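You operate a simulated robot arm through the tools that you are given. There is no shell and no other tool.

Carry out the task below with a simulated robot arm. There is one attempt and no reset: what you move stays moved.

TASK
Put the carton that says "pistons" from the tray of the red cart on the top tray of the cart and the carton labelled "valves" on the rebuild card. Take the gold piston on the tray of the red cart and put it away in the inside of the black tray. Switch the cart brake off. Take the black soap bottle on the tray of the red cart and put it away on the low shelf of the charging bench. Put one of the brown cartons from the shelf of the red cart on the shelf of the steel table. Shut the left drawer under the spring bench. Do these in any order. Set down upright: carton, black soap bottle, brown carton.

Only the result counts: the job must be done as asked and must still hold three seconds after the hand-in. Knocking over, shifting, dropping, spilling or breaking anything else fails it.

THE ROBOT
A 7-joint arm with a two-finger parallel gripper on a trunk, on a base that drives. Base frame: it is fixed to the floor where the robot stands at the start and does not move with it; the origin is under the middle of the robot, x ahead of it, y to its left, z up; the surface under the hand at the start is at about z = 800. Readings come in mm, degrees, newtons and seconds.
With the tool pointing down near the work surface it reaches from about 220 to 740 mm from the robot's upright axis, wherever it stands. Its first joint turns from -166.0 to 166.0 degrees. Places, roughly: black soap bottle [500, 250, 750]; brown carton [500, 0, 500]; cart brake [300, -100, 800]; gold piston (5x5x3 cm) [400, 0, 800]; inside of the black tray (26x20 cm) [540, -4460, 880]; left drawer under the spring bench [2300, 200, 700]; low shelf of the charging bench (36x17 cm) [2420, -5060, 240]; pink carton, purple carton, red carton [500, 0, 750]; rebuild card [750, 0, 750]; shelf of the steel table [500, -2600, 400]; top tray of the cart [-1400, -4400, 700]. Payload 1.57 kg.
The TCP is the grasp point between the finger pads, 30 mm short of the fingertips. In the tool frame z runs along the fingers and y along their closing line. The gripper opens to 110 mm. The fingers are 24 mm wide and 12 mm thick; the gripper's body (48 by 112 mm) begins 78 mm behind the TCP.
Orientation is told as [roll, pitch, yaw] about the base's x, y, z axes, in that order, counted from this pose: with the fingers straight down and closing along the base's y, the tool's x points along the base's -x, its y along +y and its z along -z.

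THE INTERFACE
- The arm moves only by the tool arm_command. Its argument "steps" is a list of rows, each an object (a shift or turn left out is 0, a gripper value left out holds the last) with "linear": the shift along the base's x, y, z in mm, a list of three; "rotation": the turn, a rotation vector about the base's x, y, z in degrees, a list of three; "hand": the opening, from 0 (shut) to 1 (fully open). In form: [{"linear": [x, y, z], "rotation": [rx, ry, rz], "hand": hand}, ...]. A call has 1 to 20 rows; each row is the pose to reach, as a shift and turn from the pose commanded when the call began. Each row takes 0.2 s and may step no farther than 50 mm and 8.6 degrees from the row before; otherwise, or with a gripper value out of range, the whole call is refused. A pose out of reach is approached as far as the arm can. The call stops where the force on the tool passes 40 N (or 10 N more than at its start, if that is more) or the arm is blocked; 0.2 s more then pass. The fingers move at their own pace (about 45 mm/s each) and stop on an object; they squeeze with about 42 N. The grip force told is the motor's: it shows also when the fingers shut on nothing. Time passes only in rows, and 0.2 s behind the last, so rows that repeat a pose let the fingers close. It gives the time, the measured TCP pose, the force on the tool (base axes), the opening and the grip force at its end, in the units of the frame above (readings bear some noise), with the torque about the TCP (base axes, N m) and any sound that the robot's microphone picked up, and new pictures: "views" is both (left out), scene, wrist or none.
- Cameras (640 x 400 px; columns grow to the right, rows downward): "scene" is now at [14.2, 160.3, 1526]; the picture's right is [0.06, -1.00, 0.00], its down [-0.80, -0.05, -0.60] and it looks along [0.60, 0.04, -0.80] (base axes); focal length 248 px, centre (320, 200). "wrist" rides on the gripper at [70, 16, -141] in the tool frame; the picture's right is [-0.23, 0.97, 0.00], its down [-0.86, -0.20, -0.48] and it looks along [-0.47, -0.11, 0.88] (tool axes); focal length 222 px, centre (320, 200). There is no depth. A picture from a camera that has moved, and an enlarged one, comes with that camera's place and axes in the base frame and with its lens.
- slide_trunk(by): slides the trunk up (or, below 0, down) by that many mm; the arm and the scene camera ride with it, the base frame stays. It gives what a move gives, with no picture.
- base_move(legs): drives the robot by 1 to 6 legs, each [ahead, turn to the left] in mm and degrees, along the robot's own axes; the way and the turn of a leg run together, so that a leg with both is an arc; at most 1500 mm and 180 degrees a leg. The arm and the cameras ride along, it lands a little off, and it stops where it bumps. It gives what a move gives, and a new picture of the scene camera.
- head_to(pan, tilt): turns the head with the scene camera to pan (to the left, within 155 degrees either way) and tilt (down, from -29 to 69), counted from straight ahead of the robot. It gives what a move gives, and a new picture of the scene camera.
- enlarge(camera, box): a new picture of the part [left, top, right, bottom] of that camera's present view, enlarged. The clock stands still meanwhile.
- hand_in(): hands the job in; it is judged then, once.

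Places have to be worked out from the pictures, the camera data and where the tool is seen. Open the gripper and draw the arm clear of the work before you hand the job in, unless the task says otherwise.

The tools are called as name(argument=value, ...) on one line, values as JSON. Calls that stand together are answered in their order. arm_command: Moves the arm, as the interface text tells. Its arguments: {"type":"object","properties":{"steps":{"type":"array"},"views":{"type":"string","enum":["both","scene","wrist","none"]}},"required":["steps"]} The other tools are called the same way: slide_trunk (by) slides the trunk up or down; base_move (legs) drives the base; head_to (pan, tilt) turns the head that bears the scene camera; enlarge (camera, box) takes an enlarged picture of a part of a camera's view; hand_in () hands the job in.

At the start:

```text
clock: 0.0
tool_pos: [378.7, 75.7, 1182.6]
ee_rot: [0.0, 0.1, 0.0]
force: [0.3, 0.5, -0.6]
wrist_torque: [-0.02, 0.02, -0.02]
gripper_width: 110.0
finger_force: 0.0
trunk travel left (down, up): [-475.0, 115.0]
robot x, y, heading: [-1.3, 2.3, -0.0]
head pan, tilt: [3.4, 53.2]
```

scene: 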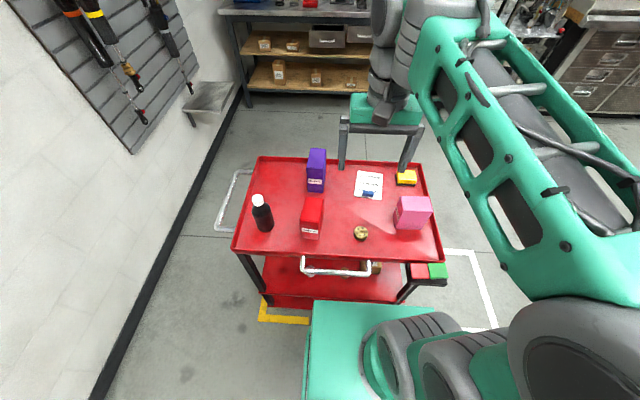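
wrist: 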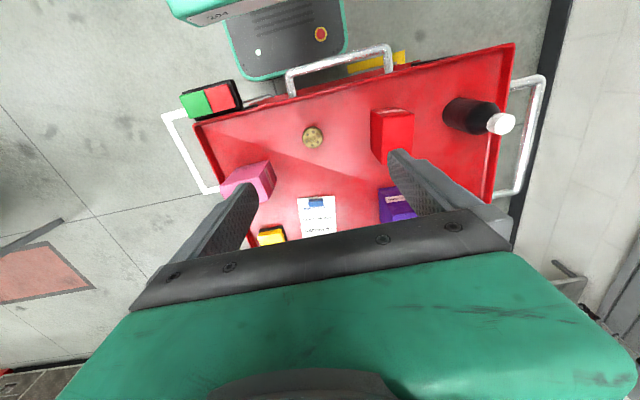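

The scene shows the red cart with three cartons, bottle, piston, card, and a red/green brake rocker. I'll enlarge both views to read the labels and the card.

enlarge(camera="scene", box=[230, 140, 450, 300])

enlarge(camera="wrist", box=[170, 40, 550, 260])

enlarge(camera="scene", box=[290, 140, 390, 250])

```text
2.50 times, centred on (340, 220) of scene
camera zoom: at [14.2, 160.3, 1526.0], right [0.06, -1.0, 0.0], down [-0.8, -0.05, -0.6], along [0.6, 0.04, -0.8], focal length 619 px, centre (270, 150)
```

zoom: 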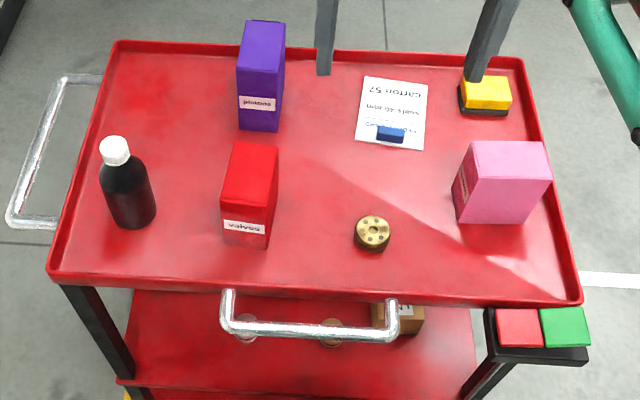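

```text
1.68 times, centred on (360, 150) of wrist
camera zoom: at [309.9, 91.3, 1324.8], right [0.23, 0.97, 0.0], down [0.86, -0.2, 0.48], along [0.47, -0.11, -0.88], focal length 374 px, centre (253, 284)
```

zoom: 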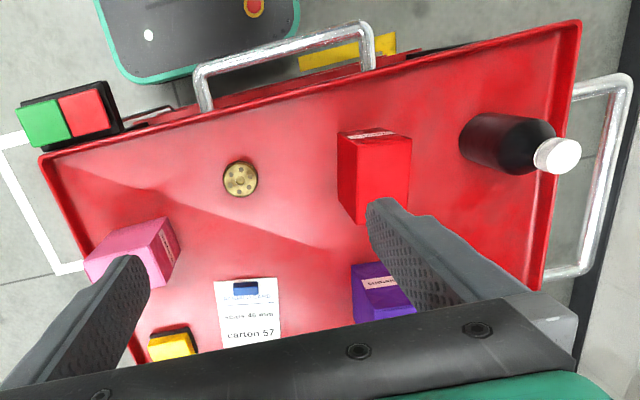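

```text
3.64 times, centred on (340, 195) of scene
camera zoom: at [14.2, 160.3, 1526.0], right [0.06, -1.0, 0.0], down [-0.8, -0.05, -0.6], along [0.6, 0.04, -0.8], focal length 900 px, centre (247, 218)
```

zoom: 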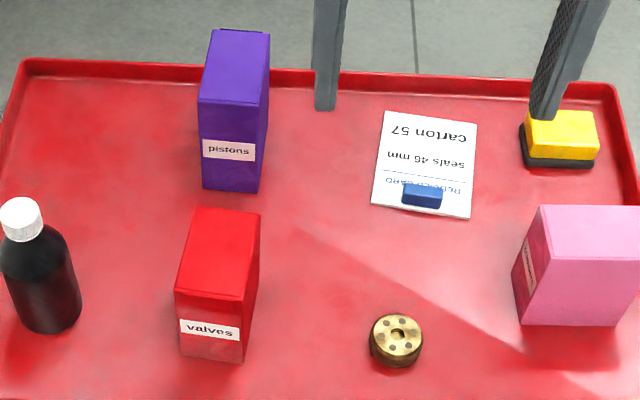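

The purple carton is "pistons" and the red one "valves"; the tray is at about z=800 (both cameras agree). I'll look closely at the brake switch and the lower shelf.

enlarge(camera="scene", box=[390, 240, 470, 300])

enlarge(camera="scene", box=[250, 240, 450, 320])

enlarge(camera="wrist", box=[170, 60, 270, 130])

enlarge(camera="wrist", box=[240, 180, 360, 250])

```text
6.67 times, centred on (430, 270) of scene
camera zoom: at [14.2, 160.3, 1526.0], right [0.06, -1.0, 0.0], down [-0.8, -0.05, -0.6], along [0.6, 0.04, -0.8], focal length 1650 px, centre (-413, -267)
```

zoom: 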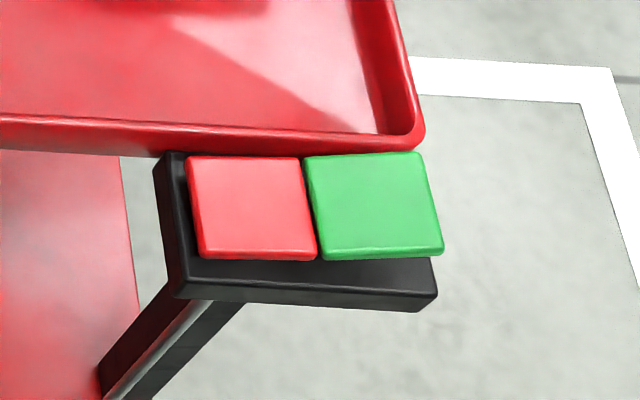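

```text
3.20 times, centred on (350, 280) of scene
camera zoom: at [14.2, 160.3, 1526.0], right [0.06, -1.0, 0.0], down [-0.8, -0.05, -0.6], along [0.6, 0.04, -0.8], focal length 792 px, centre (224, -56)
```

zoom: 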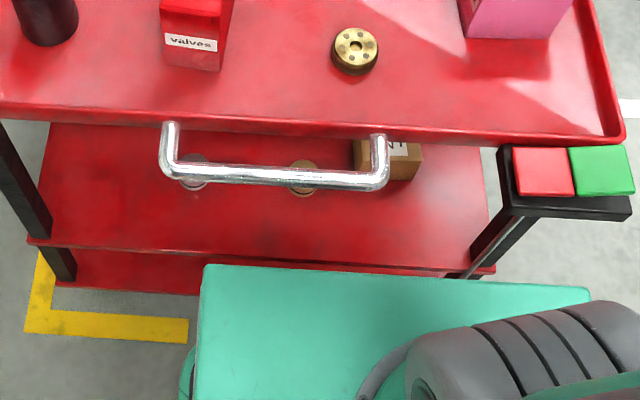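

```text
5.71 times, centred on (220, 95) of wrist
camera zoom: at [309.9, 91.3, 1324.8], right [0.23, 0.97, 0.0], down [0.86, -0.2, 0.48], along [0.47, -0.11, -0.88], focal length 1269 px, centre (891, 800)
```

zoom: 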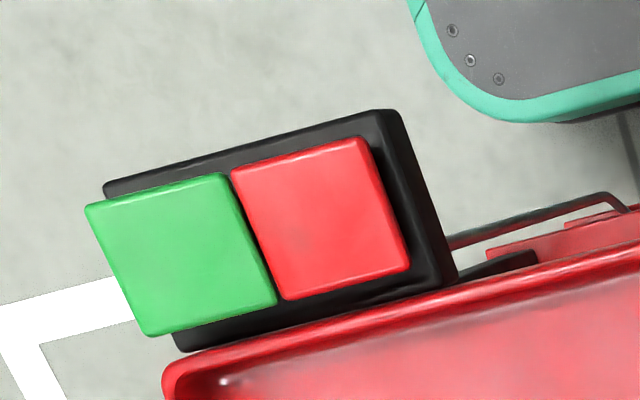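

```text
5.33 times, centred on (300, 215) of wrist
camera zoom: at [309.9, 91.3, 1324.8], right [0.23, 0.97, 0.0], down [0.86, -0.2, 0.48], along [0.47, -0.11, -0.88], focal length 1185 px, centre (427, 120)
```

zoom: 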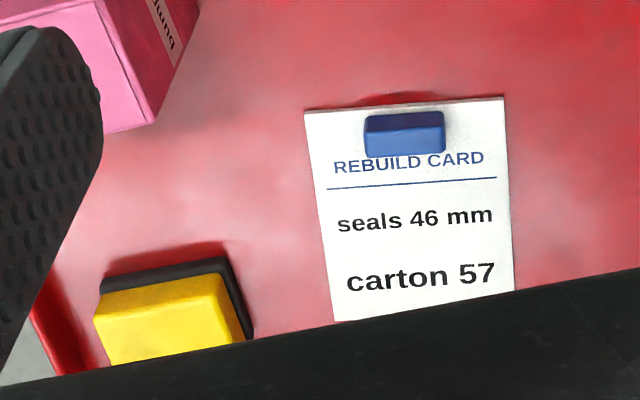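

The rocker appears to have its green side raised and red side depressed; I'll confirm nearer. First I survey the room with the head.

head_to(pan=0, tilt=20)

head_to(pan=-60, tilt=20)

head_to(pan=-95, tilt=20)

head_to(pan=-140, tilt=20)

head_to(pan=120, tilt=30)

```text
clock: 1.0
tool_pos: [379.7, 75.4, 1181.6]
ee_rot: [0.0, -0.1, 0.0]
force: [-0.3, 0.0, 0.5]
wrist_torque: [0.0, 0.01, 0.01]
gripper_width: 110.6
finger_force: 0.0
trunk travel left (down, up): [-475.0, 115.0]
robot x, y, heading: [3.6, -0.2, -0.1]
head pan, tilt: [0.0, 20.0]
camera scene: at [33.5, 156.0, 1575.7], right [0.0, -1.0, 0.0], down [-0.34, 0.0, -0.94], along [0.94, 0.0, -0.34], focal length 248 px, centre (320, 200)
```

scene: 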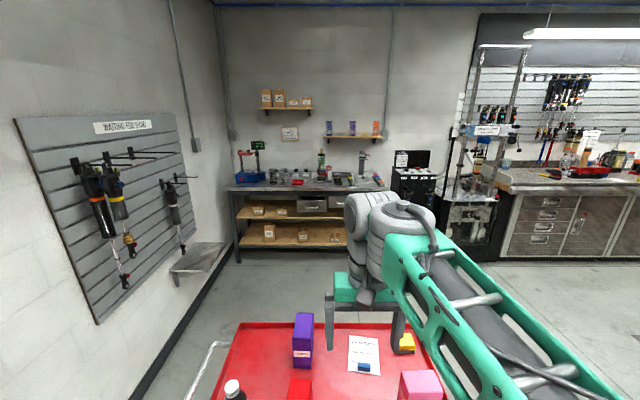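

```text
clock: 2.3
tool_pos: [379.9, 75.9, 1183.2]
ee_rot: [0.0, 0.0, 0.0]
force: [-0.1, 0.2, -0.1]
wrist_torque: [0.01, 0.0, 0.01]
gripper_width: 109.9
finger_force: 0.1
trunk travel left (down, up): [-475.0, 115.0]
robot x, y, heading: [-0.9, -2.3, -0.0]
head pan, tilt: [-60.0, 20.0]
camera scene: at [-13.0, 75.3, 1575.8], right [-0.87, -0.5, 0.0], down [-0.17, 0.3, -0.94], along [0.47, -0.81, -0.34], focal length 248 px, centre (320, 200)
```

scene: 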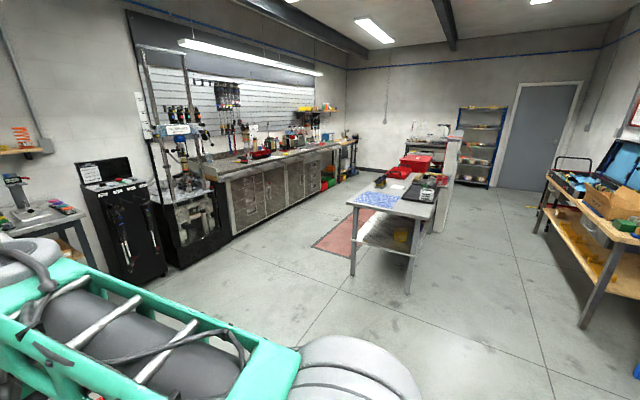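

```text
clock: 3.3
tool_pos: [378.7, 74.3, 1183.3]
ee_rot: [0.0, 0.0, 0.0]
force: [0.0, -0.3, 0.0]
wrist_torque: [-0.02, -0.02, -0.01]
gripper_width: 110.0
finger_force: 0.0
trunk travel left (down, up): [-475.0, 115.0]
robot x, y, heading: [-1.4, 1.3, 0.1]
head pan, tilt: [-95.0, 20.0]
camera scene: at [-67.7, 63.2, 1575.8], right [-1.0, 0.09, 0.0], down [0.03, 0.34, -0.94], along [-0.08, -0.94, -0.34], focal length 248 px, centre (320, 200)
```

scene: 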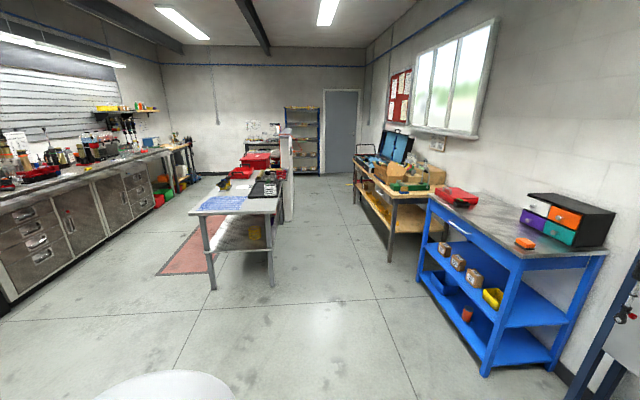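

```text
clock: 4.4
tool_pos: [379.6, 74.0, 1183.2]
ee_rot: [-0.1, 0.0, 0.0]
force: [-0.5, -0.7, 0.0]
wrist_torque: [0.02, 0.01, -0.02]
gripper_width: 109.7
finger_force: 0.1
trunk travel left (down, up): [-475.0, 115.0]
robot x, y, heading: [-2.8, -0.2, 0.0]
head pan, tilt: [-140.0, 20.0]
camera scene: at [-130.9, 96.0, 1575.8], right [-0.64, 0.77, 0.0], down [0.26, 0.22, -0.94], along [-0.72, -0.6, -0.34], focal length 248 px, centre (320, 200)
```

scene: 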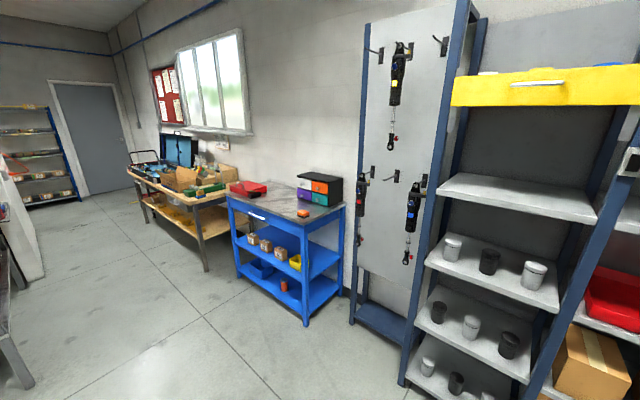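

```text
clock: 8.1
tool_pos: [379.9, 75.2, 1182.1]
ee_rot: [0.0, 0.0, 0.2]
force: [-0.4, 1.1, 0.0]
wrist_torque: [-0.02, 0.01, 0.0]
gripper_width: 109.9
finger_force: 0.1
trunk travel left (down, up): [-475.0, 115.0]
robot x, y, heading: [-0.8, -0.4, 0.2]
head pan, tilt: [120.0, 30.0]
camera scene: at [-104.8, 234.3, 1559.7], right [0.87, 0.5, 0.0], down [0.25, -0.43, -0.87], along [-0.43, 0.75, -0.5], focal length 248 px, centre (320, 200)
```

scene: 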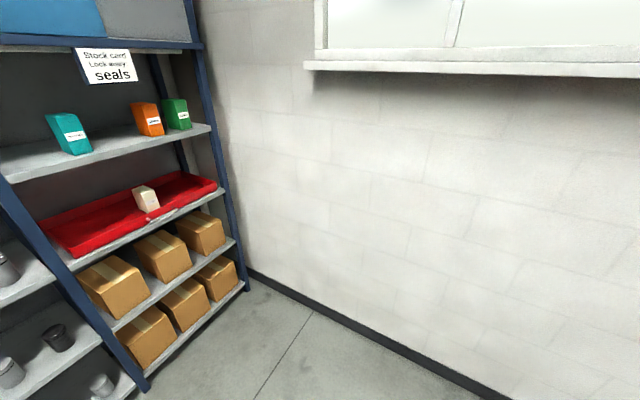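

Now I look closer at the spring bench ahead, then the steel table and the far end.

head_to(pan=5, tilt=20)

enlarge(camera="scene", box=[230, 130, 430, 260])

head_to(pan=-78, tilt=15)

enlarge(camera="scene", box=[220, 130, 420, 280])

enlarge(camera="scene", box=[100, 100, 260, 220])

enlarge(camera="scene", box=[420, 100, 620, 250])

```text
clock: 10.0
tool_pos: [378.5, 74.9, 1183.8]
ee_rot: [0.0, 0.1, 0.0]
force: [-0.8, 0.5, 0.3]
wrist_torque: [-0.01, -0.02, -0.01]
gripper_width: 110.2
finger_force: 0.1
trunk travel left (down, up): [-475.0, 115.0]
robot x, y, heading: [2.5, -3.1, 0.1]
head pan, tilt: [5.0, 20.0]
camera scene: at [33.1, 164.1, 1575.7], right [0.09, -1.0, 0.0], down [-0.34, -0.03, -0.94], along [0.94, 0.08, -0.34], focal length 248 px, centre (320, 200)
```

scene: 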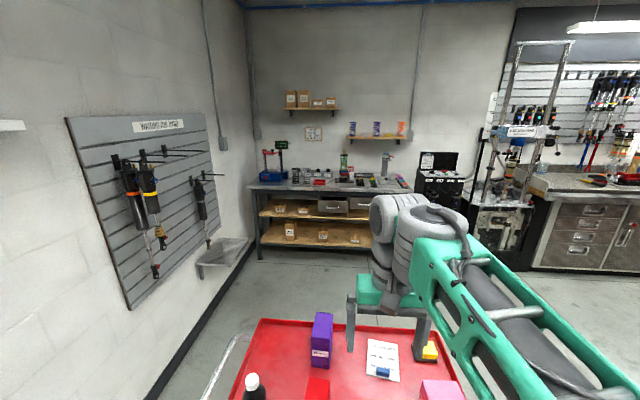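

```text
3.08 times, centred on (330, 195) of scene
camera zoom: at [33.1, 164.1, 1575.7], right [0.09, -1.0, 0.0], down [-0.34, -0.03, -0.94], along [0.94, 0.08, -0.34], focal length 762 px, centre (289, 215)
```

zoom: 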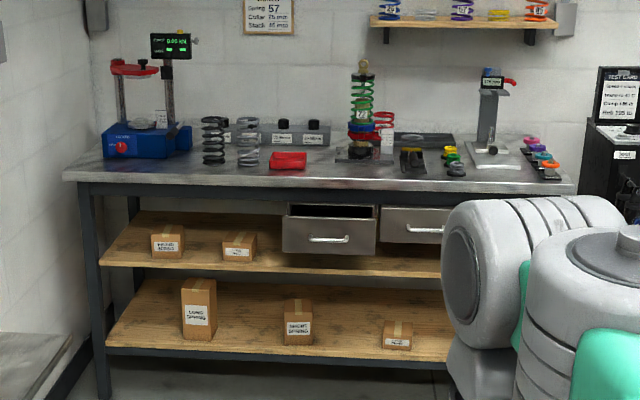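

```text
clock: 11.6
tool_pos: [378.7, 75.3, 1183.5]
ee_rot: [0.0, 0.0, 0.0]
force: [0.1, 0.9, 1.2]
wrist_torque: [0.01, 0.02, 0.0]
gripper_width: 109.9
finger_force: 0.0
trunk travel left (down, up): [-475.0, 115.0]
robot x, y, heading: [3.5, 1.2, 0.0]
head pan, tilt: [-78.0, 15.0]
camera scene: at [-40.1, 64.6, 1583.9], right [-0.98, -0.21, 0.0], down [-0.05, 0.25, -0.97], along [0.2, -0.94, -0.26], focal length 248 px, centre (320, 200)
```

scene: 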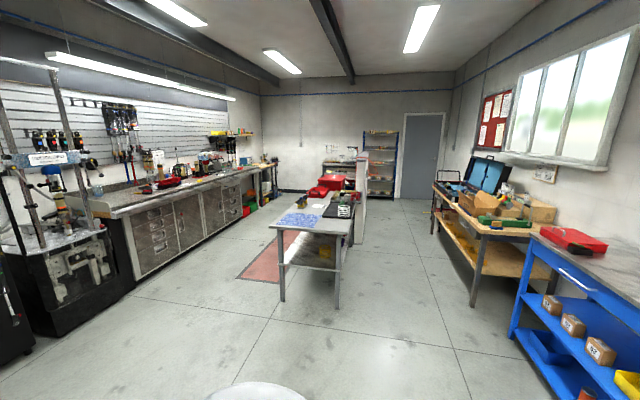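

```text
2.67 times, centred on (320, 205) of scene
camera zoom: at [-40.1, 64.6, 1583.9], right [-0.98, -0.21, 0.0], down [-0.05, 0.25, -0.97], along [0.2, -0.94, -0.26], focal length 660 px, centre (320, 187)
```

zoom: 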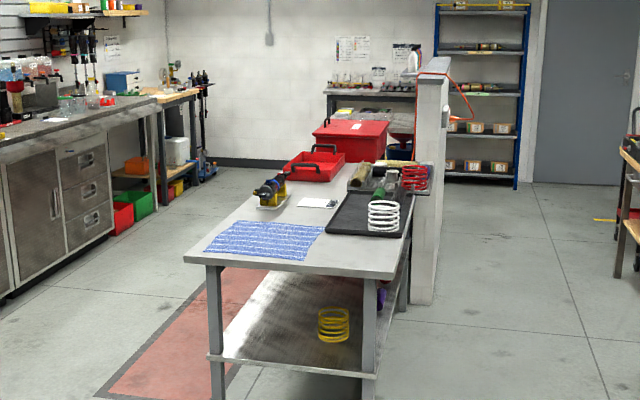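

```text
3.33 times, centred on (180, 160) of scene
camera zoom: at [-40.1, 64.6, 1583.9], right [-0.98, -0.21, 0.0], down [-0.05, 0.25, -0.97], along [0.2, -0.94, -0.26], focal length 825 px, centre (787, 333)
```

zoom: 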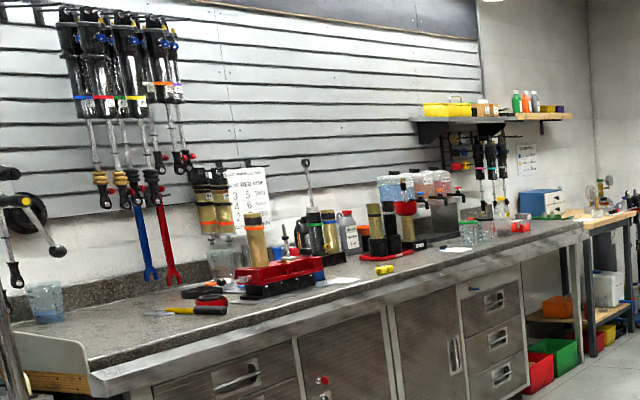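

```text
2.67 times, centred on (520, 175) of scene
camera zoom: at [-40.1, 64.6, 1583.9], right [-0.98, -0.21, 0.0], down [-0.05, 0.25, -0.97], along [0.2, -0.94, -0.26], focal length 660 px, centre (-213, 267)
```

zoom: 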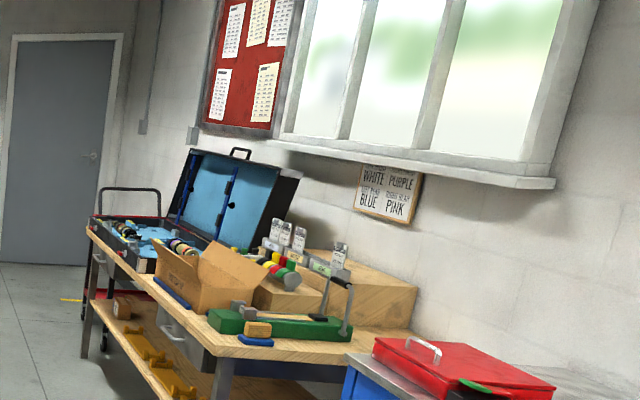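

The map is clear now: steel table spans roughly x 216–752, y −1900 to −3300. I start with the red "valves" carton, judged about [447, 217], 57 wide in y, about 95 tall; I move above it with the head looking back at the cart.

head_to(pan=3.4, tilt=50)

arm_command(steps=[{"linear": [11, 23, -30], "hand": 1}, {"linear": [22, 46, -60]}, {"linear": [34, 70, -90]}, {"linear": [45, 93, -110]}, {"linear": [56, 116, -110]}, {"linear": [68, 140, -110]}, {"linear": [68, 140, -110]}])

```text
clock: 13.1
tool_pos: [379.5, 75.1, 1183.7]
ee_rot: [0.0, 0.0, 0.0]
force: [0.2, 0.4, 0.1]
wrist_torque: [-0.01, -0.04, -0.02]
gripper_width: 110.0
finger_force: 0.0
trunk travel left (down, up): [-475.0, 115.0]
robot x, y, heading: [0.1, -3.1, -0.2]
head pan, tilt: [3.4, 50.0]
camera scene: at [17.3, 160.5, 1530.2], right [0.06, -1.0, 0.0], down [-0.76, -0.04, -0.64], along [0.64, 0.04, -0.77], focal length 248 px, centre (320, 200)
```

scene: 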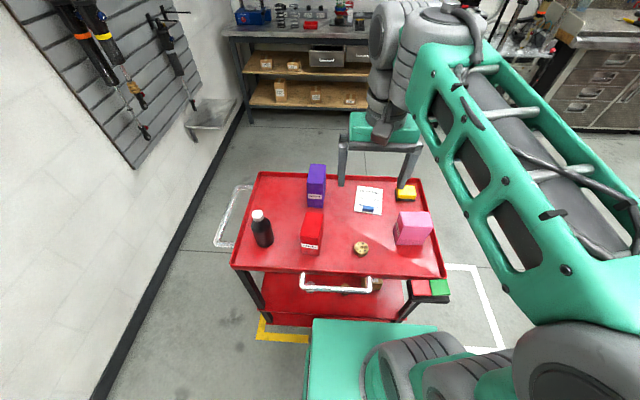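

```text
clock: 14.7
tool_pos: [448.1, 213.1, 1073.5]
ee_rot: [0.0, 0.0, 0.1]
force: [0.2, 0.4, -0.3]
wrist_torque: [-0.01, 0.02, -0.02]
gripper_width: 110.3
finger_force: 0.0
trunk travel left (down, up): [-475.0, 115.0]
robot x, y, heading: [-2.3, 5.0, 0.2]
head pan, tilt: [3.4, 50.0]
camera scene: at [17.4, 160.8, 1530.1], right [0.06, -1.0, 0.0], down [-0.76, -0.05, -0.64], along [0.64, 0.04, -0.77], focal length 248 px, centre (320, 200)
camera wrist: at [379.1, 229.9, 1215.1], right [0.23, 0.97, 0.0], down [0.86, -0.2, 0.48], along [0.47, -0.11, -0.88], focal length 222 px, centre (320, 200)
```

scene: 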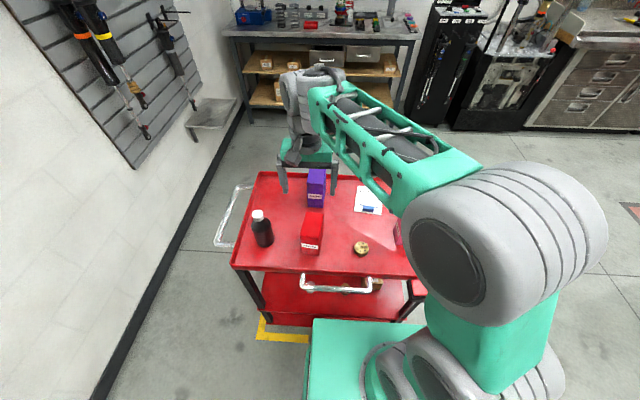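
wrist: 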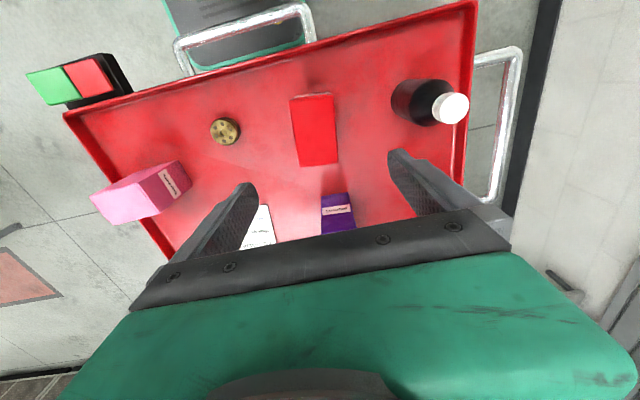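

The red carton's top face works out to centre ≈[442, 210], yawed about −7°. I rotate to match and descend partway to check.

arm_command(steps=[{"linear": [-5, -4, -40], "rotation": [0, 0, -7]}, {"linear": [-5, -4, -80], "rotation": [0, 0, -7]}, {"linear": [-5, -4, -120], "rotation": [0, 0, -7]}, {"linear": [-5, -4, -135], "rotation": [0, 0, -7]}, {"linear": [-5, -4, -135], "rotation": [0, 0, -7]}])

```text
clock: 15.9
tool_pos: [442.4, 210.3, 935.6]
ee_rot: [0.0, 0.0, -7.0]
force: [-0.8, -0.2, -0.4]
wrist_torque: [-0.01, 0.0, 0.0]
gripper_width: 110.1
finger_force: 0.0
trunk travel left (down, up): [-475.0, 115.0]
robot x, y, heading: [-3.3, 1.1, 0.1]
head pan, tilt: [3.4, 50.0]
camera scene: at [17.3, 160.6, 1530.2], right [0.06, -1.0, 0.0], down [-0.76, -0.05, -0.64], along [0.64, 0.04, -0.77], focal length 248 px, centre (320, 200)
camera wrist: at [375.5, 234.4, 1078.5], right [0.34, 0.94, 0.0], down [0.82, -0.3, 0.48], along [0.45, -0.16, -0.88], focal length 222 px, centre (320, 200)
```

scene: 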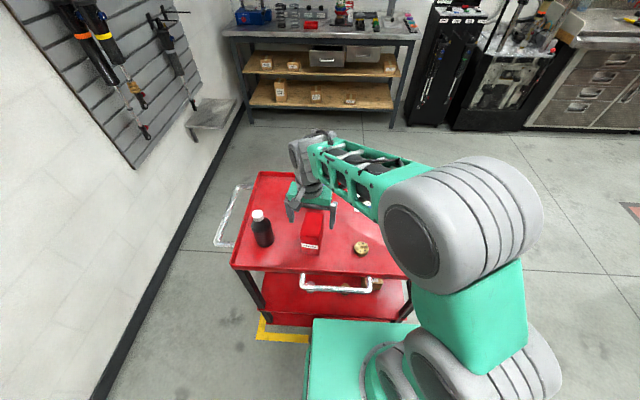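
wrist: 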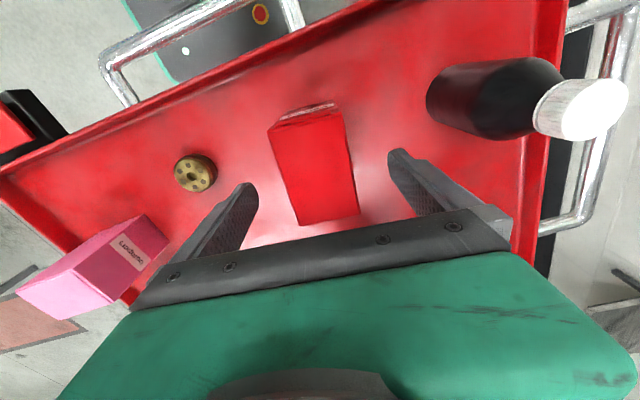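

The carton lies centred between the fingers with matching yaw. I descend to about z=858 and close on it.

arm_command(steps=[{"linear": [3, -1, -40]}, {"linear": [3, -1, -78]}, {"linear": [3, -1, -78]}, {"linear": [3, -1, -78], "hand": 0}, {"linear": [3, -1, -78], "hand": 0}, {"linear": [3, -1, -78], "hand": 0}, {"linear": [3, -1, -78], "hand": 0}, {"linear": [3, -1, -78], "hand": 0}])

```text
clock: 17.7
tool_pos: [445.3, 209.1, 858.3]
ee_rot: [-0.1, 0.0, -7.0]
force: [0.5, -0.2, 0.1]
wrist_torque: [0.05, -0.03, 0.01]
gripper_width: 57.9
finger_force: 31.4
trunk travel left (down, up): [-475.0, 115.0]
robot x, y, heading: [-2.6, -1.9, 0.1]
head pan, tilt: [3.4, 50.0]
camera scene: at [17.3, 160.6, 1530.2], right [0.06, -1.0, 0.0], down [-0.76, -0.05, -0.64], along [0.64, 0.04, -0.77], focal length 248 px, centre (320, 200)
camera wrist: at [378.8, 233.9, 1000.7], right [0.34, 0.94, 0.0], down [0.82, -0.3, 0.48], along [0.45, -0.16, -0.88], focal length 222 px, centre (320, 200)
```

scene: 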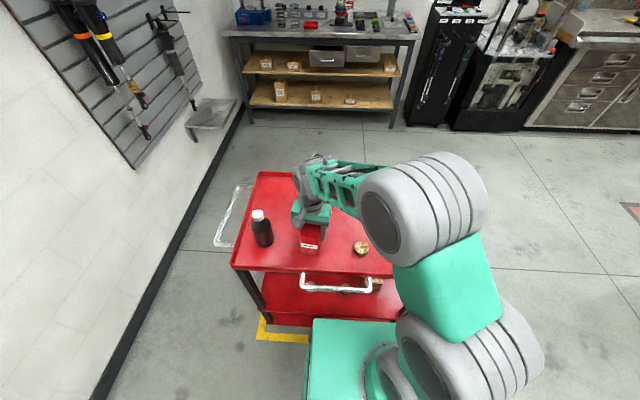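
wrist: 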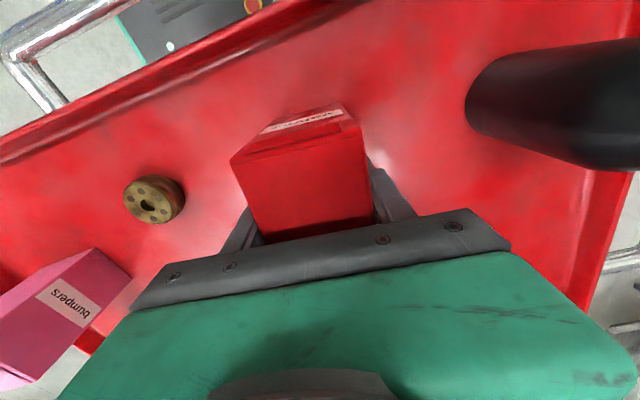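

Gripped firmly at 57.9 mm. The card works out centred at ≈[642, 7] yawed −8°, with a small blue block on its near 30 mm, so I lift, carry and turn the carton 90° so that it fits beyond the block, centre at [645, 7].

arm_command(steps=[{"linear": [0, 0, 45]}, {"linear": [0, 0, 90]}, {"linear": [0, 0, 135]}, {"linear": [17, -17, 140], "rotation": [0, 0, 7.5]}, {"linear": [33, -34, 140], "rotation": [0, 0, 15]}, {"linear": [50, -50, 140], "rotation": [0, 0, 22.5]}, {"linear": [67, -67, 140], "rotation": [0, 0, 30]}, {"linear": [83, -84, 140], "rotation": [0, 0, 37.5]}, {"linear": [100, -101, 140], "rotation": [0, 0, 45]}, {"linear": [117, -118, 140], "rotation": [0, 0, 52.5]}, {"linear": [133, -135, 140], "rotation": [0, 0, 60]}, {"linear": [150, -151, 140], "rotation": [0, 0, 67.5]}, {"linear": [167, -168, 140], "rotation": [0, 0, 75]}, {"linear": [183, -185, 140], "rotation": [0, 0, 82.5]}, {"linear": [200, -202, 140], "rotation": [0, 0, 89.5]}, {"linear": [200, -202, 140], "rotation": [0, 0, 89.5]}])

```text
clock: 21.1
tool_pos: [649.1, 8.5, 998.4]
ee_rot: [-0.1, 0.1, 82.6]
force: [0.0, -0.7, -3.3]
wrist_torque: [0.02, -0.01, 0.0]
gripper_width: 57.6
finger_force: 41.9
trunk travel left (down, up): [-475.0, 115.0]
robot x, y, heading: [3.8, -1.8, -0.2]
head pan, tilt: [3.4, 50.0]
camera scene: at [17.7, 160.4, 1530.2], right [0.06, -1.0, 0.0], down [-0.76, -0.05, -0.64], along [0.64, 0.04, -0.77], focal length 248 px, centre (320, 200)
camera wrist: at [622.6, -58.9, 1141.2], right [-0.94, 0.35, 0.0], down [0.31, 0.82, 0.48], along [0.17, 0.45, -0.88], focal length 222 px, centre (320, 200)
```

scene: 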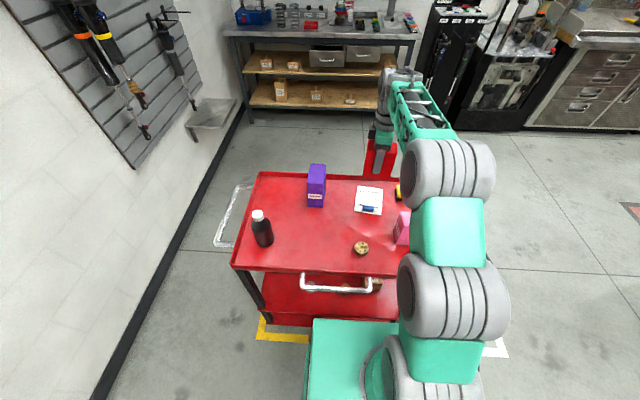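
wrist: 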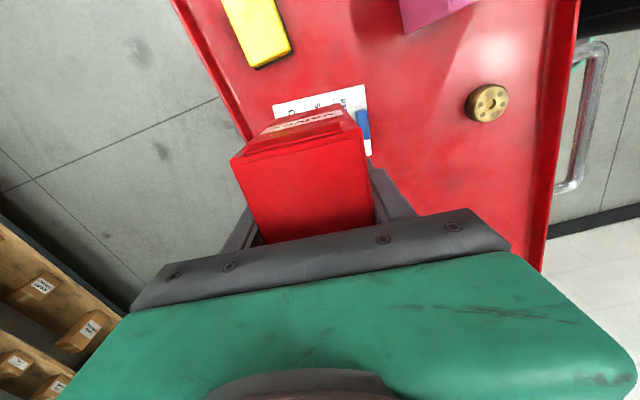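

Carton in hand; the block's far edge is at x≈596–599, leaving room. I lower to the card with the centre at about [646, 7].

arm_command(steps=[{"linear": [-2, -1, -40]}, {"linear": [-2, -1, -80]}, {"linear": [-2, -1, -115]}, {"linear": [-2, -1, -128]}, {"linear": [-2, -1, -133]}, {"linear": [-2, -1, -133]}])

```text
clock: 22.5
tool_pos: [643.4, 6.5, 865.6]
ee_rot: [0.0, 0.0, 82.4]
force: [-0.3, 0.1, -2.7]
wrist_torque: [0.04, -0.02, 0.03]
gripper_width: 57.7
finger_force: 41.6
trunk travel left (down, up): [-475.0, 115.0]
robot x, y, heading: [-0.8, -1.0, -0.1]
head pan, tilt: [3.4, 50.0]
camera scene: at [17.6, 160.5, 1530.2], right [0.06, -1.0, 0.0], down [-0.76, -0.05, -0.64], along [0.64, 0.04, -0.77], focal length 248 px, centre (320, 200)
camera wrist: at [618.3, -60.1, 1007.1], right [-0.94, 0.35, 0.0], down [0.31, 0.82, 0.48], along [0.17, 0.45, -0.88], focal length 222 px, centre (320, 200)
```

scene: 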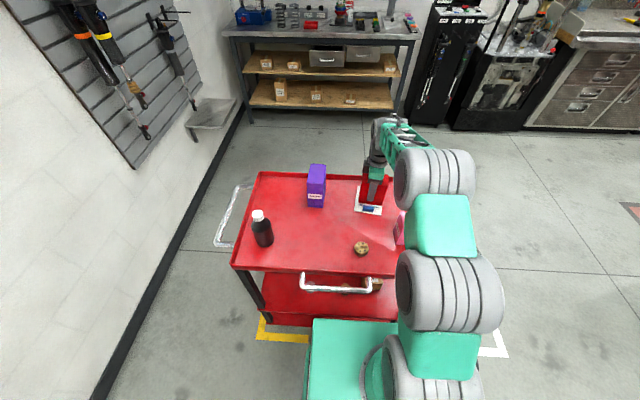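
wrist: 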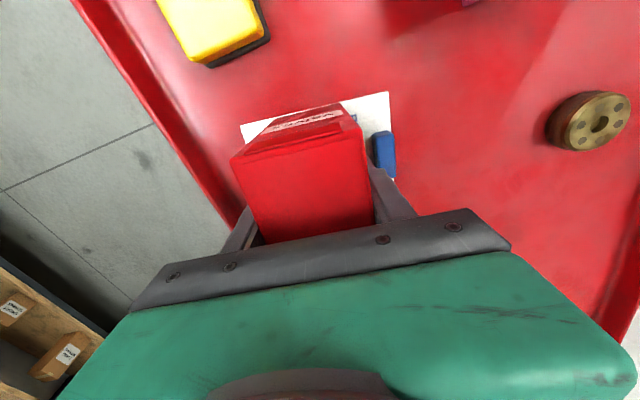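

The carton hangs a few mm above the card, clear of the block. I lower the last millimetres until contact.

arm_command(steps=[{"linear": [1, 0, -2]}, {"linear": [1, 0, -4]}, {"linear": [1, 0, -5.5]}, {"linear": [1, 0, -5.5]}], views="none")

```text
clock: 23.5
tool_pos: [643.7, 6.8, 863.3]
ee_rot: [-0.2, 0.1, 82.5]
force: [-1.2, -0.5, 17.1]
wrist_torque: [-0.23, 0.65, -0.01]
gripper_width: 58.0
finger_force: 42.2
trunk travel left (down, up): [-475.0, 115.0]
robot x, y, heading: [3.6, -1.3, -0.1]
head pan, tilt: [3.4, 50.0]
```

Contact of 17 N came about 3 mm early, with a torque suggesting contact on the near (−x) side. I look closely before releasing.

enlarge(camera="scene", box=[330, 140, 430, 240])

enlarge(camera="wrist", box=[220, 80, 440, 220])

```text
4.00 times, centred on (380, 190) of scene
camera zoom: at [15.5, 160.5, 1530.4], right [0.06, -1.0, 0.0], down [-0.76, -0.05, -0.64], along [0.64, 0.04, -0.77], focal length 990 px, centre (80, 240)
```

zoom: 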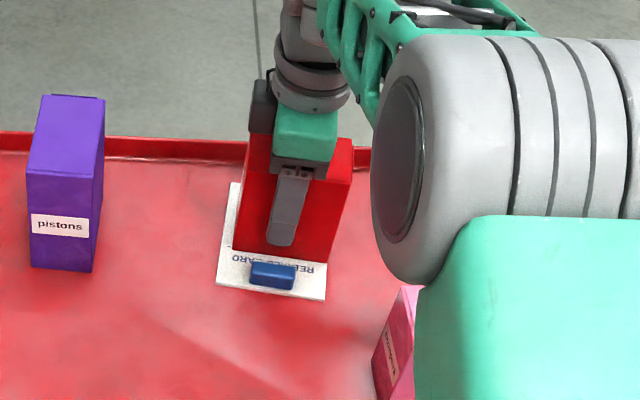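

```text
2.86 times, centred on (330, 150) of wrist
camera zoom: at [618.9, -60.0, 1005.3], right [-0.94, 0.35, 0.0], down [0.31, 0.82, 0.48], along [0.17, 0.45, -0.88], focal length 635 px, centre (291, 343)
```

zoom: 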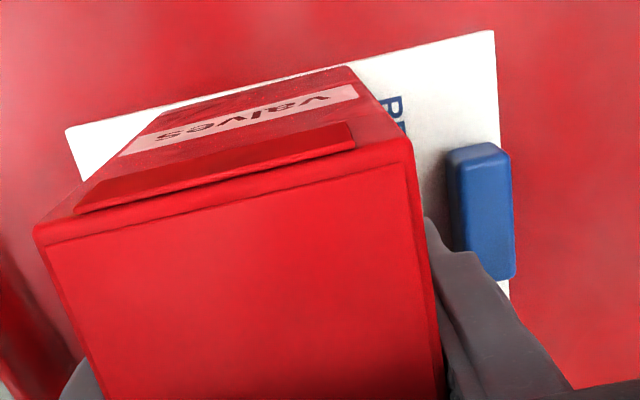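

The carton stands on the card with a clear gap to the blue block. I open the fingers partly, then raise straight up.

arm_command(steps=[{"linear": [0, 0, 1.5]}, {"linear": [0, 0, 1.5], "hand": 0.72}, {"linear": [0, 0, 1.5], "hand": 0.72}, {"linear": [0, 0, 1.5], "hand": 0.72}, {"linear": [0, 0, 40], "hand": 0.72}, {"linear": [0, 0, 85], "hand": 0.72}, {"linear": [0, 0, 130], "hand": 1}, {"linear": [0, 0, 150], "hand": 1}])

```text
clock: 25.3
tool_pos: [645.6, 8.3, 1012.1]
ee_rot: [0.0, 0.0, 82.4]
force: [0.5, -0.6, 0.1]
wrist_torque: [0.01, 0.06, 0.01]
gripper_width: 110.1
finger_force: 0.1
trunk travel left (down, up): [-475.0, 115.0]
robot x, y, heading: [1.6, -1.8, -0.3]
head pan, tilt: [3.4, 50.0]
camera scene: at [17.1, 160.5, 1530.1], right [0.06, -1.0, 0.0], down [-0.76, -0.05, -0.64], along [0.64, 0.04, -0.77], focal length 248 px, centre (320, 200)
camera wrist: at [620.0, -58.9, 1154.3], right [-0.94, 0.35, 0.0], down [0.31, 0.82, 0.48], along [0.17, 0.45, -0.88], focal length 222 px, centre (320, 200)
```

scene: 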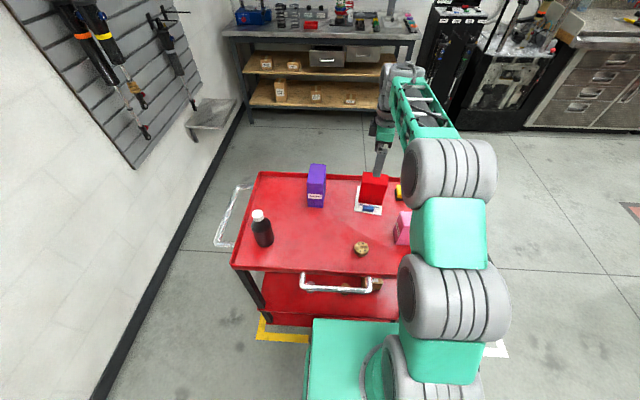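
wrist: 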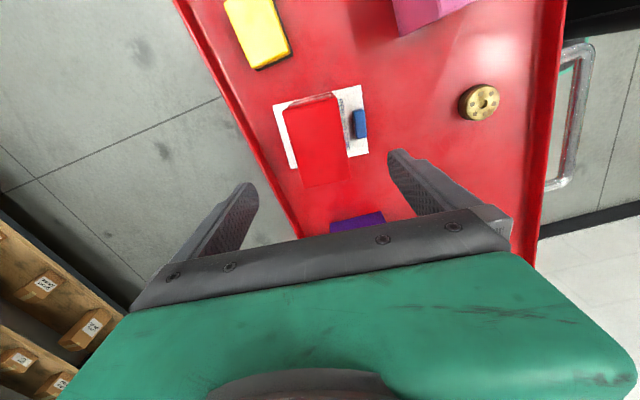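

The valves carton stands on the card, clear of the block. Next the purple "pistons" carton near [639, 208]; I turn back and hover over it to measure.

arm_command(steps=[{"linear": [-4, 17, 40], "rotation": [0, 0, -8]}, {"linear": [-8, 34, 45], "rotation": [0, 0, -16]}, {"linear": [-12, 51, 50], "rotation": [0, 0, -24]}, {"linear": [-16, 68, 50], "rotation": [0, 0, -32]}, {"linear": [-20, 85, 50], "rotation": [0, 0, -40]}, {"linear": [-24, 102, 50], "rotation": [0, 0, -48]}, {"linear": [-28, 119, 50], "rotation": [0, 0, -56]}, {"linear": [-32, 136, 50], "rotation": [0, 0, -64]}, {"linear": [-36, 153, 50], "rotation": [0, 0, -72]}, {"linear": [-40, 170, 50], "rotation": [0, 0, -80]}, {"linear": [-45, 200, 50], "rotation": [0, 0, -87.5]}, {"linear": [-45, 200, 50], "rotation": [0, 0, -87.5]}])

```text
clock: 27.9
tool_pos: [597.1, 209.7, 1061.1]
ee_rot: [0.0, 0.0, -5.1]
force: [0.5, -0.3, 0.4]
wrist_torque: [0.0, -0.01, 0.0]
gripper_width: 109.8
finger_force: 0.2
trunk travel left (down, up): [-475.0, 115.0]
robot x, y, heading: [2.4, -3.7, -0.4]
head pan, tilt: [3.4, 50.0]
camera scene: at [17.3, 160.9, 1530.1], right [0.06, -1.0, 0.0], down [-0.76, -0.05, -0.64], along [0.64, 0.04, -0.77], focal length 248 px, centre (320, 200)
camera wrist: at [530.4, 232.5, 1203.8], right [0.31, 0.95, 0.0], down [0.83, -0.27, 0.48], along [0.45, -0.15, -0.88], focal length 222 px, centre (320, 200)
```

scene: 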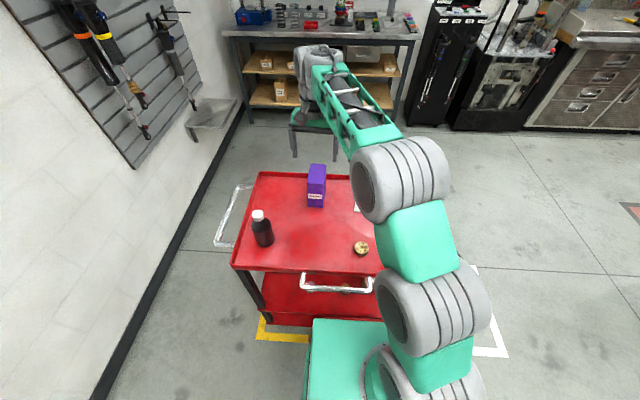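
wrist: 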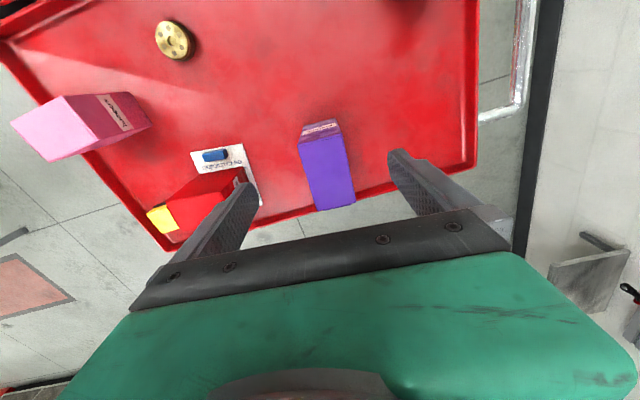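

Purple carton top centre computes to ≈[640, 208], yaw −5°, top about z=926. I descend to z≈878 around it and grip.

arm_command(steps=[{"linear": [20, -1, -20], "hand": 1}, {"linear": [41, -1, -50]}, {"linear": [41, -1, -95]}, {"linear": [41, -1, -140]}, {"linear": [41, -1, -183]}, {"linear": [41, -1, -183]}, {"linear": [41, -1, -183], "hand": 0}, {"linear": [41, -1, -183], "hand": 0}, {"linear": [41, -1, -183], "hand": 0}, {"linear": [41, -1, -183], "hand": 0}, {"linear": [41, -1, -183], "hand": 0}])

```text
clock: 30.3
tool_pos: [639.5, 208.4, 879.7]
ee_rot: [-0.1, 0.0, -4.9]
force: [-0.1, -0.6, 0.4]
wrist_torque: [-0.04, 0.03, 0.04]
gripper_width: 58.5
finger_force: 32.3
trunk travel left (down, up): [-475.0, 115.0]
robot x, y, heading: [-2.7, -2.2, -0.1]
head pan, tilt: [3.4, 50.0]
camera scene: at [17.4, 160.6, 1530.2], right [0.06, -1.0, 0.0], down [-0.76, -0.05, -0.64], along [0.64, 0.04, -0.77], focal length 248 px, centre (320, 200)
camera wrist: at [571.9, 230.5, 1020.6], right [0.31, 0.95, 0.0], down [0.83, -0.27, 0.48], along [0.45, -0.15, -0.88], focal length 222 px, centre (320, 200)
```

scene: 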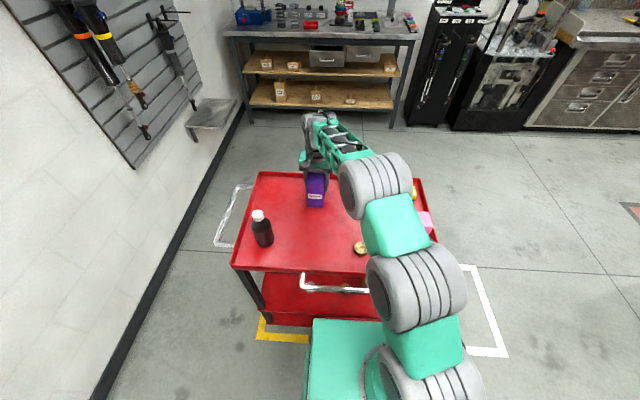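
wrist: 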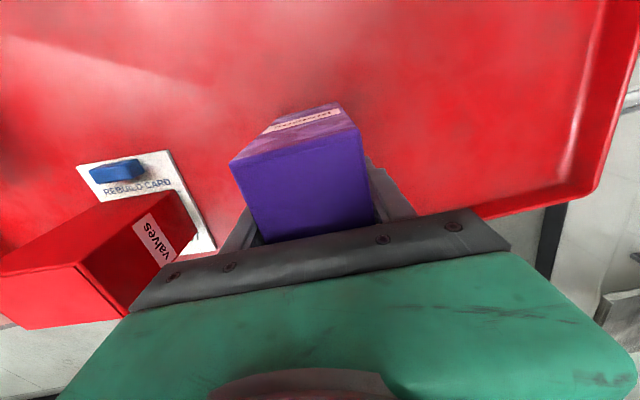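

Gripped at 58.5 mm. I lift it and draw the arm in towards the robot for travel.

arm_command(steps=[{"linear": [0, 0, 45]}, {"linear": [0, 0, 90]}, {"linear": [0, 0, 135]}, {"linear": [0, 0, 180]}, {"linear": [-45, -15, 190]}, {"linear": [-90, -30, 190]}, {"linear": [-135, -45, 190]}, {"linear": [-180, -60, 190]}, {"linear": [-220, -80, 190]}, {"linear": [-250, -110, 190]}, {"linear": [-260, -140, 190]}, {"linear": [-260, -140, 190]}])

head_to(pan=-150, tilt=35)

```text
clock: 32.9
tool_pos: [378.2, 63.5, 1068.4]
ee_rot: [0.0, -0.1, -5.1]
force: [-0.3, 0.7, -3.1]
wrist_torque: [0.01, 0.01, 0.0]
gripper_width: 58.2
finger_force: 41.6
trunk travel left (down, up): [-475.0, 115.0]
robot x, y, heading: [1.9, 1.7, -0.1]
head pan, tilt: [3.4, 50.0]
camera scene: at [17.4, 160.4, 1530.2], right [0.06, -1.0, 0.0], down [-0.76, -0.05, -0.64], along [0.64, 0.04, -0.77], focal length 248 px, centre (320, 200)
camera wrist: at [310.5, 86.9, 1210.1], right [0.31, 0.95, 0.0], down [0.83, -0.27, 0.48], along [0.45, -0.15, -0.88], focal length 222 px, centre (320, 200)
```

scene: 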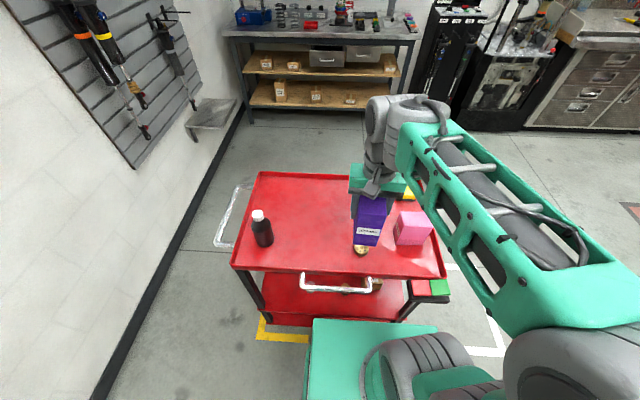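
wrist: 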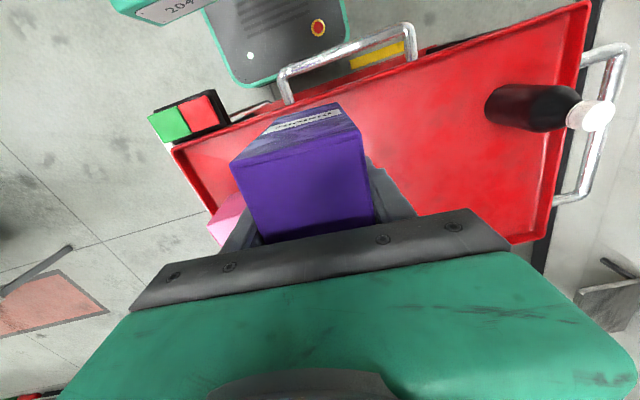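

```text
clock: 35.3
tool_pos: [379.0, 65.1, 1068.3]
ee_rot: [-0.1, 0.0, -5.1]
force: [-0.6, 0.2, -3.0]
wrist_torque: [0.01, 0.02, -0.01]
gripper_width: 58.0
finger_force: 42.2
trunk travel left (down, up): [-475.0, 115.0]
robot x, y, heading: [4.2, 1.4, -0.3]
head pan, tilt: [-150.0, 35.0]
camera scene: at [-135.7, 111.9, 1551.9], right [-0.5, 0.87, 0.0], down [0.5, 0.29, -0.82], along [-0.71, -0.41, -0.57], focal length 248 px, centre (320, 200)
```

scene: 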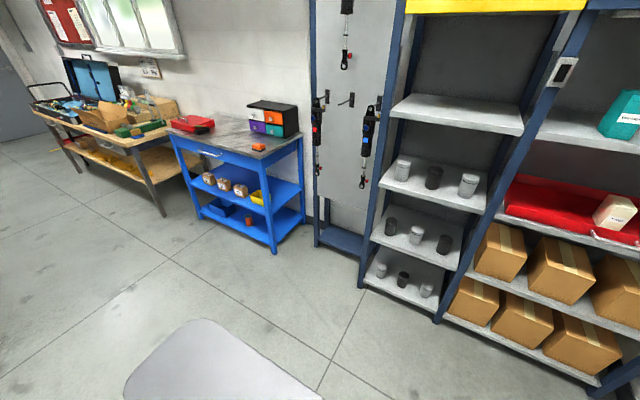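

Behind is clear. I back off 400 mm, turn right 90° and drive along the aisle.

base_move(legs=[[-400, 0], [0, -90], [1400, 0]])

head_to(pan=-20, tilt=20)

```text
clock: 48.1
tool_pos: [-320.7, -1776.4, 1068.5]
ee_rot: [0.0, 0.0, -94.9]
force: [0.6, 0.1, -3.2]
wrist_torque: [-0.01, 0.0, 0.0]
gripper_width: 57.8
finger_force: 41.9
trunk travel left (down, up): [-475.0, 115.0]
robot x, y, heading: [-387.0, -1398.1, -89.9]
head pan, tilt: [-150.0, 35.0]
camera scene: at [-274.4, -1259.6, 1551.9], right [0.87, 0.5, 0.0], down [0.29, -0.5, -0.82], along [-0.41, 0.71, -0.57], focal length 248 px, centre (320, 200)
```

scene: 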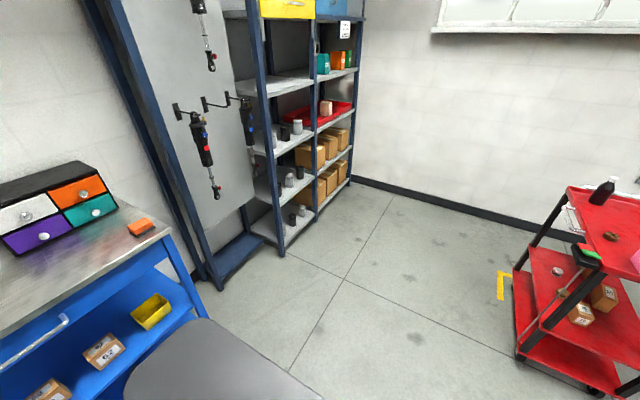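

```text
clock: 50.2
tool_pos: [-319.3, -1775.2, 1068.0]
ee_rot: [0.0, 0.0, -94.9]
force: [0.3, -0.1, -3.7]
wrist_torque: [0.02, 0.02, 0.01]
gripper_width: 57.6
finger_force: 42.1
trunk travel left (down, up): [-475.0, 115.0]
robot x, y, heading: [-384.6, -1393.0, -89.8]
head pan, tilt: [-20.0, 20.0]
camera scene: at [-262.0, -1423.3, 1575.7], right [-0.94, 0.34, 0.0], down [0.12, 0.32, -0.94], along [-0.32, -0.88, -0.34], focal length 248 px, centre (320, 200)
```

scene: 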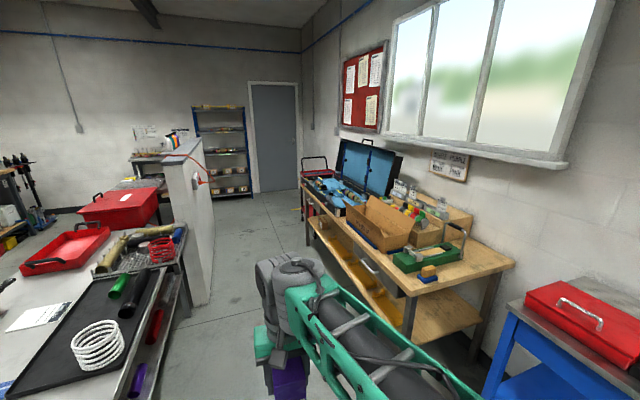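

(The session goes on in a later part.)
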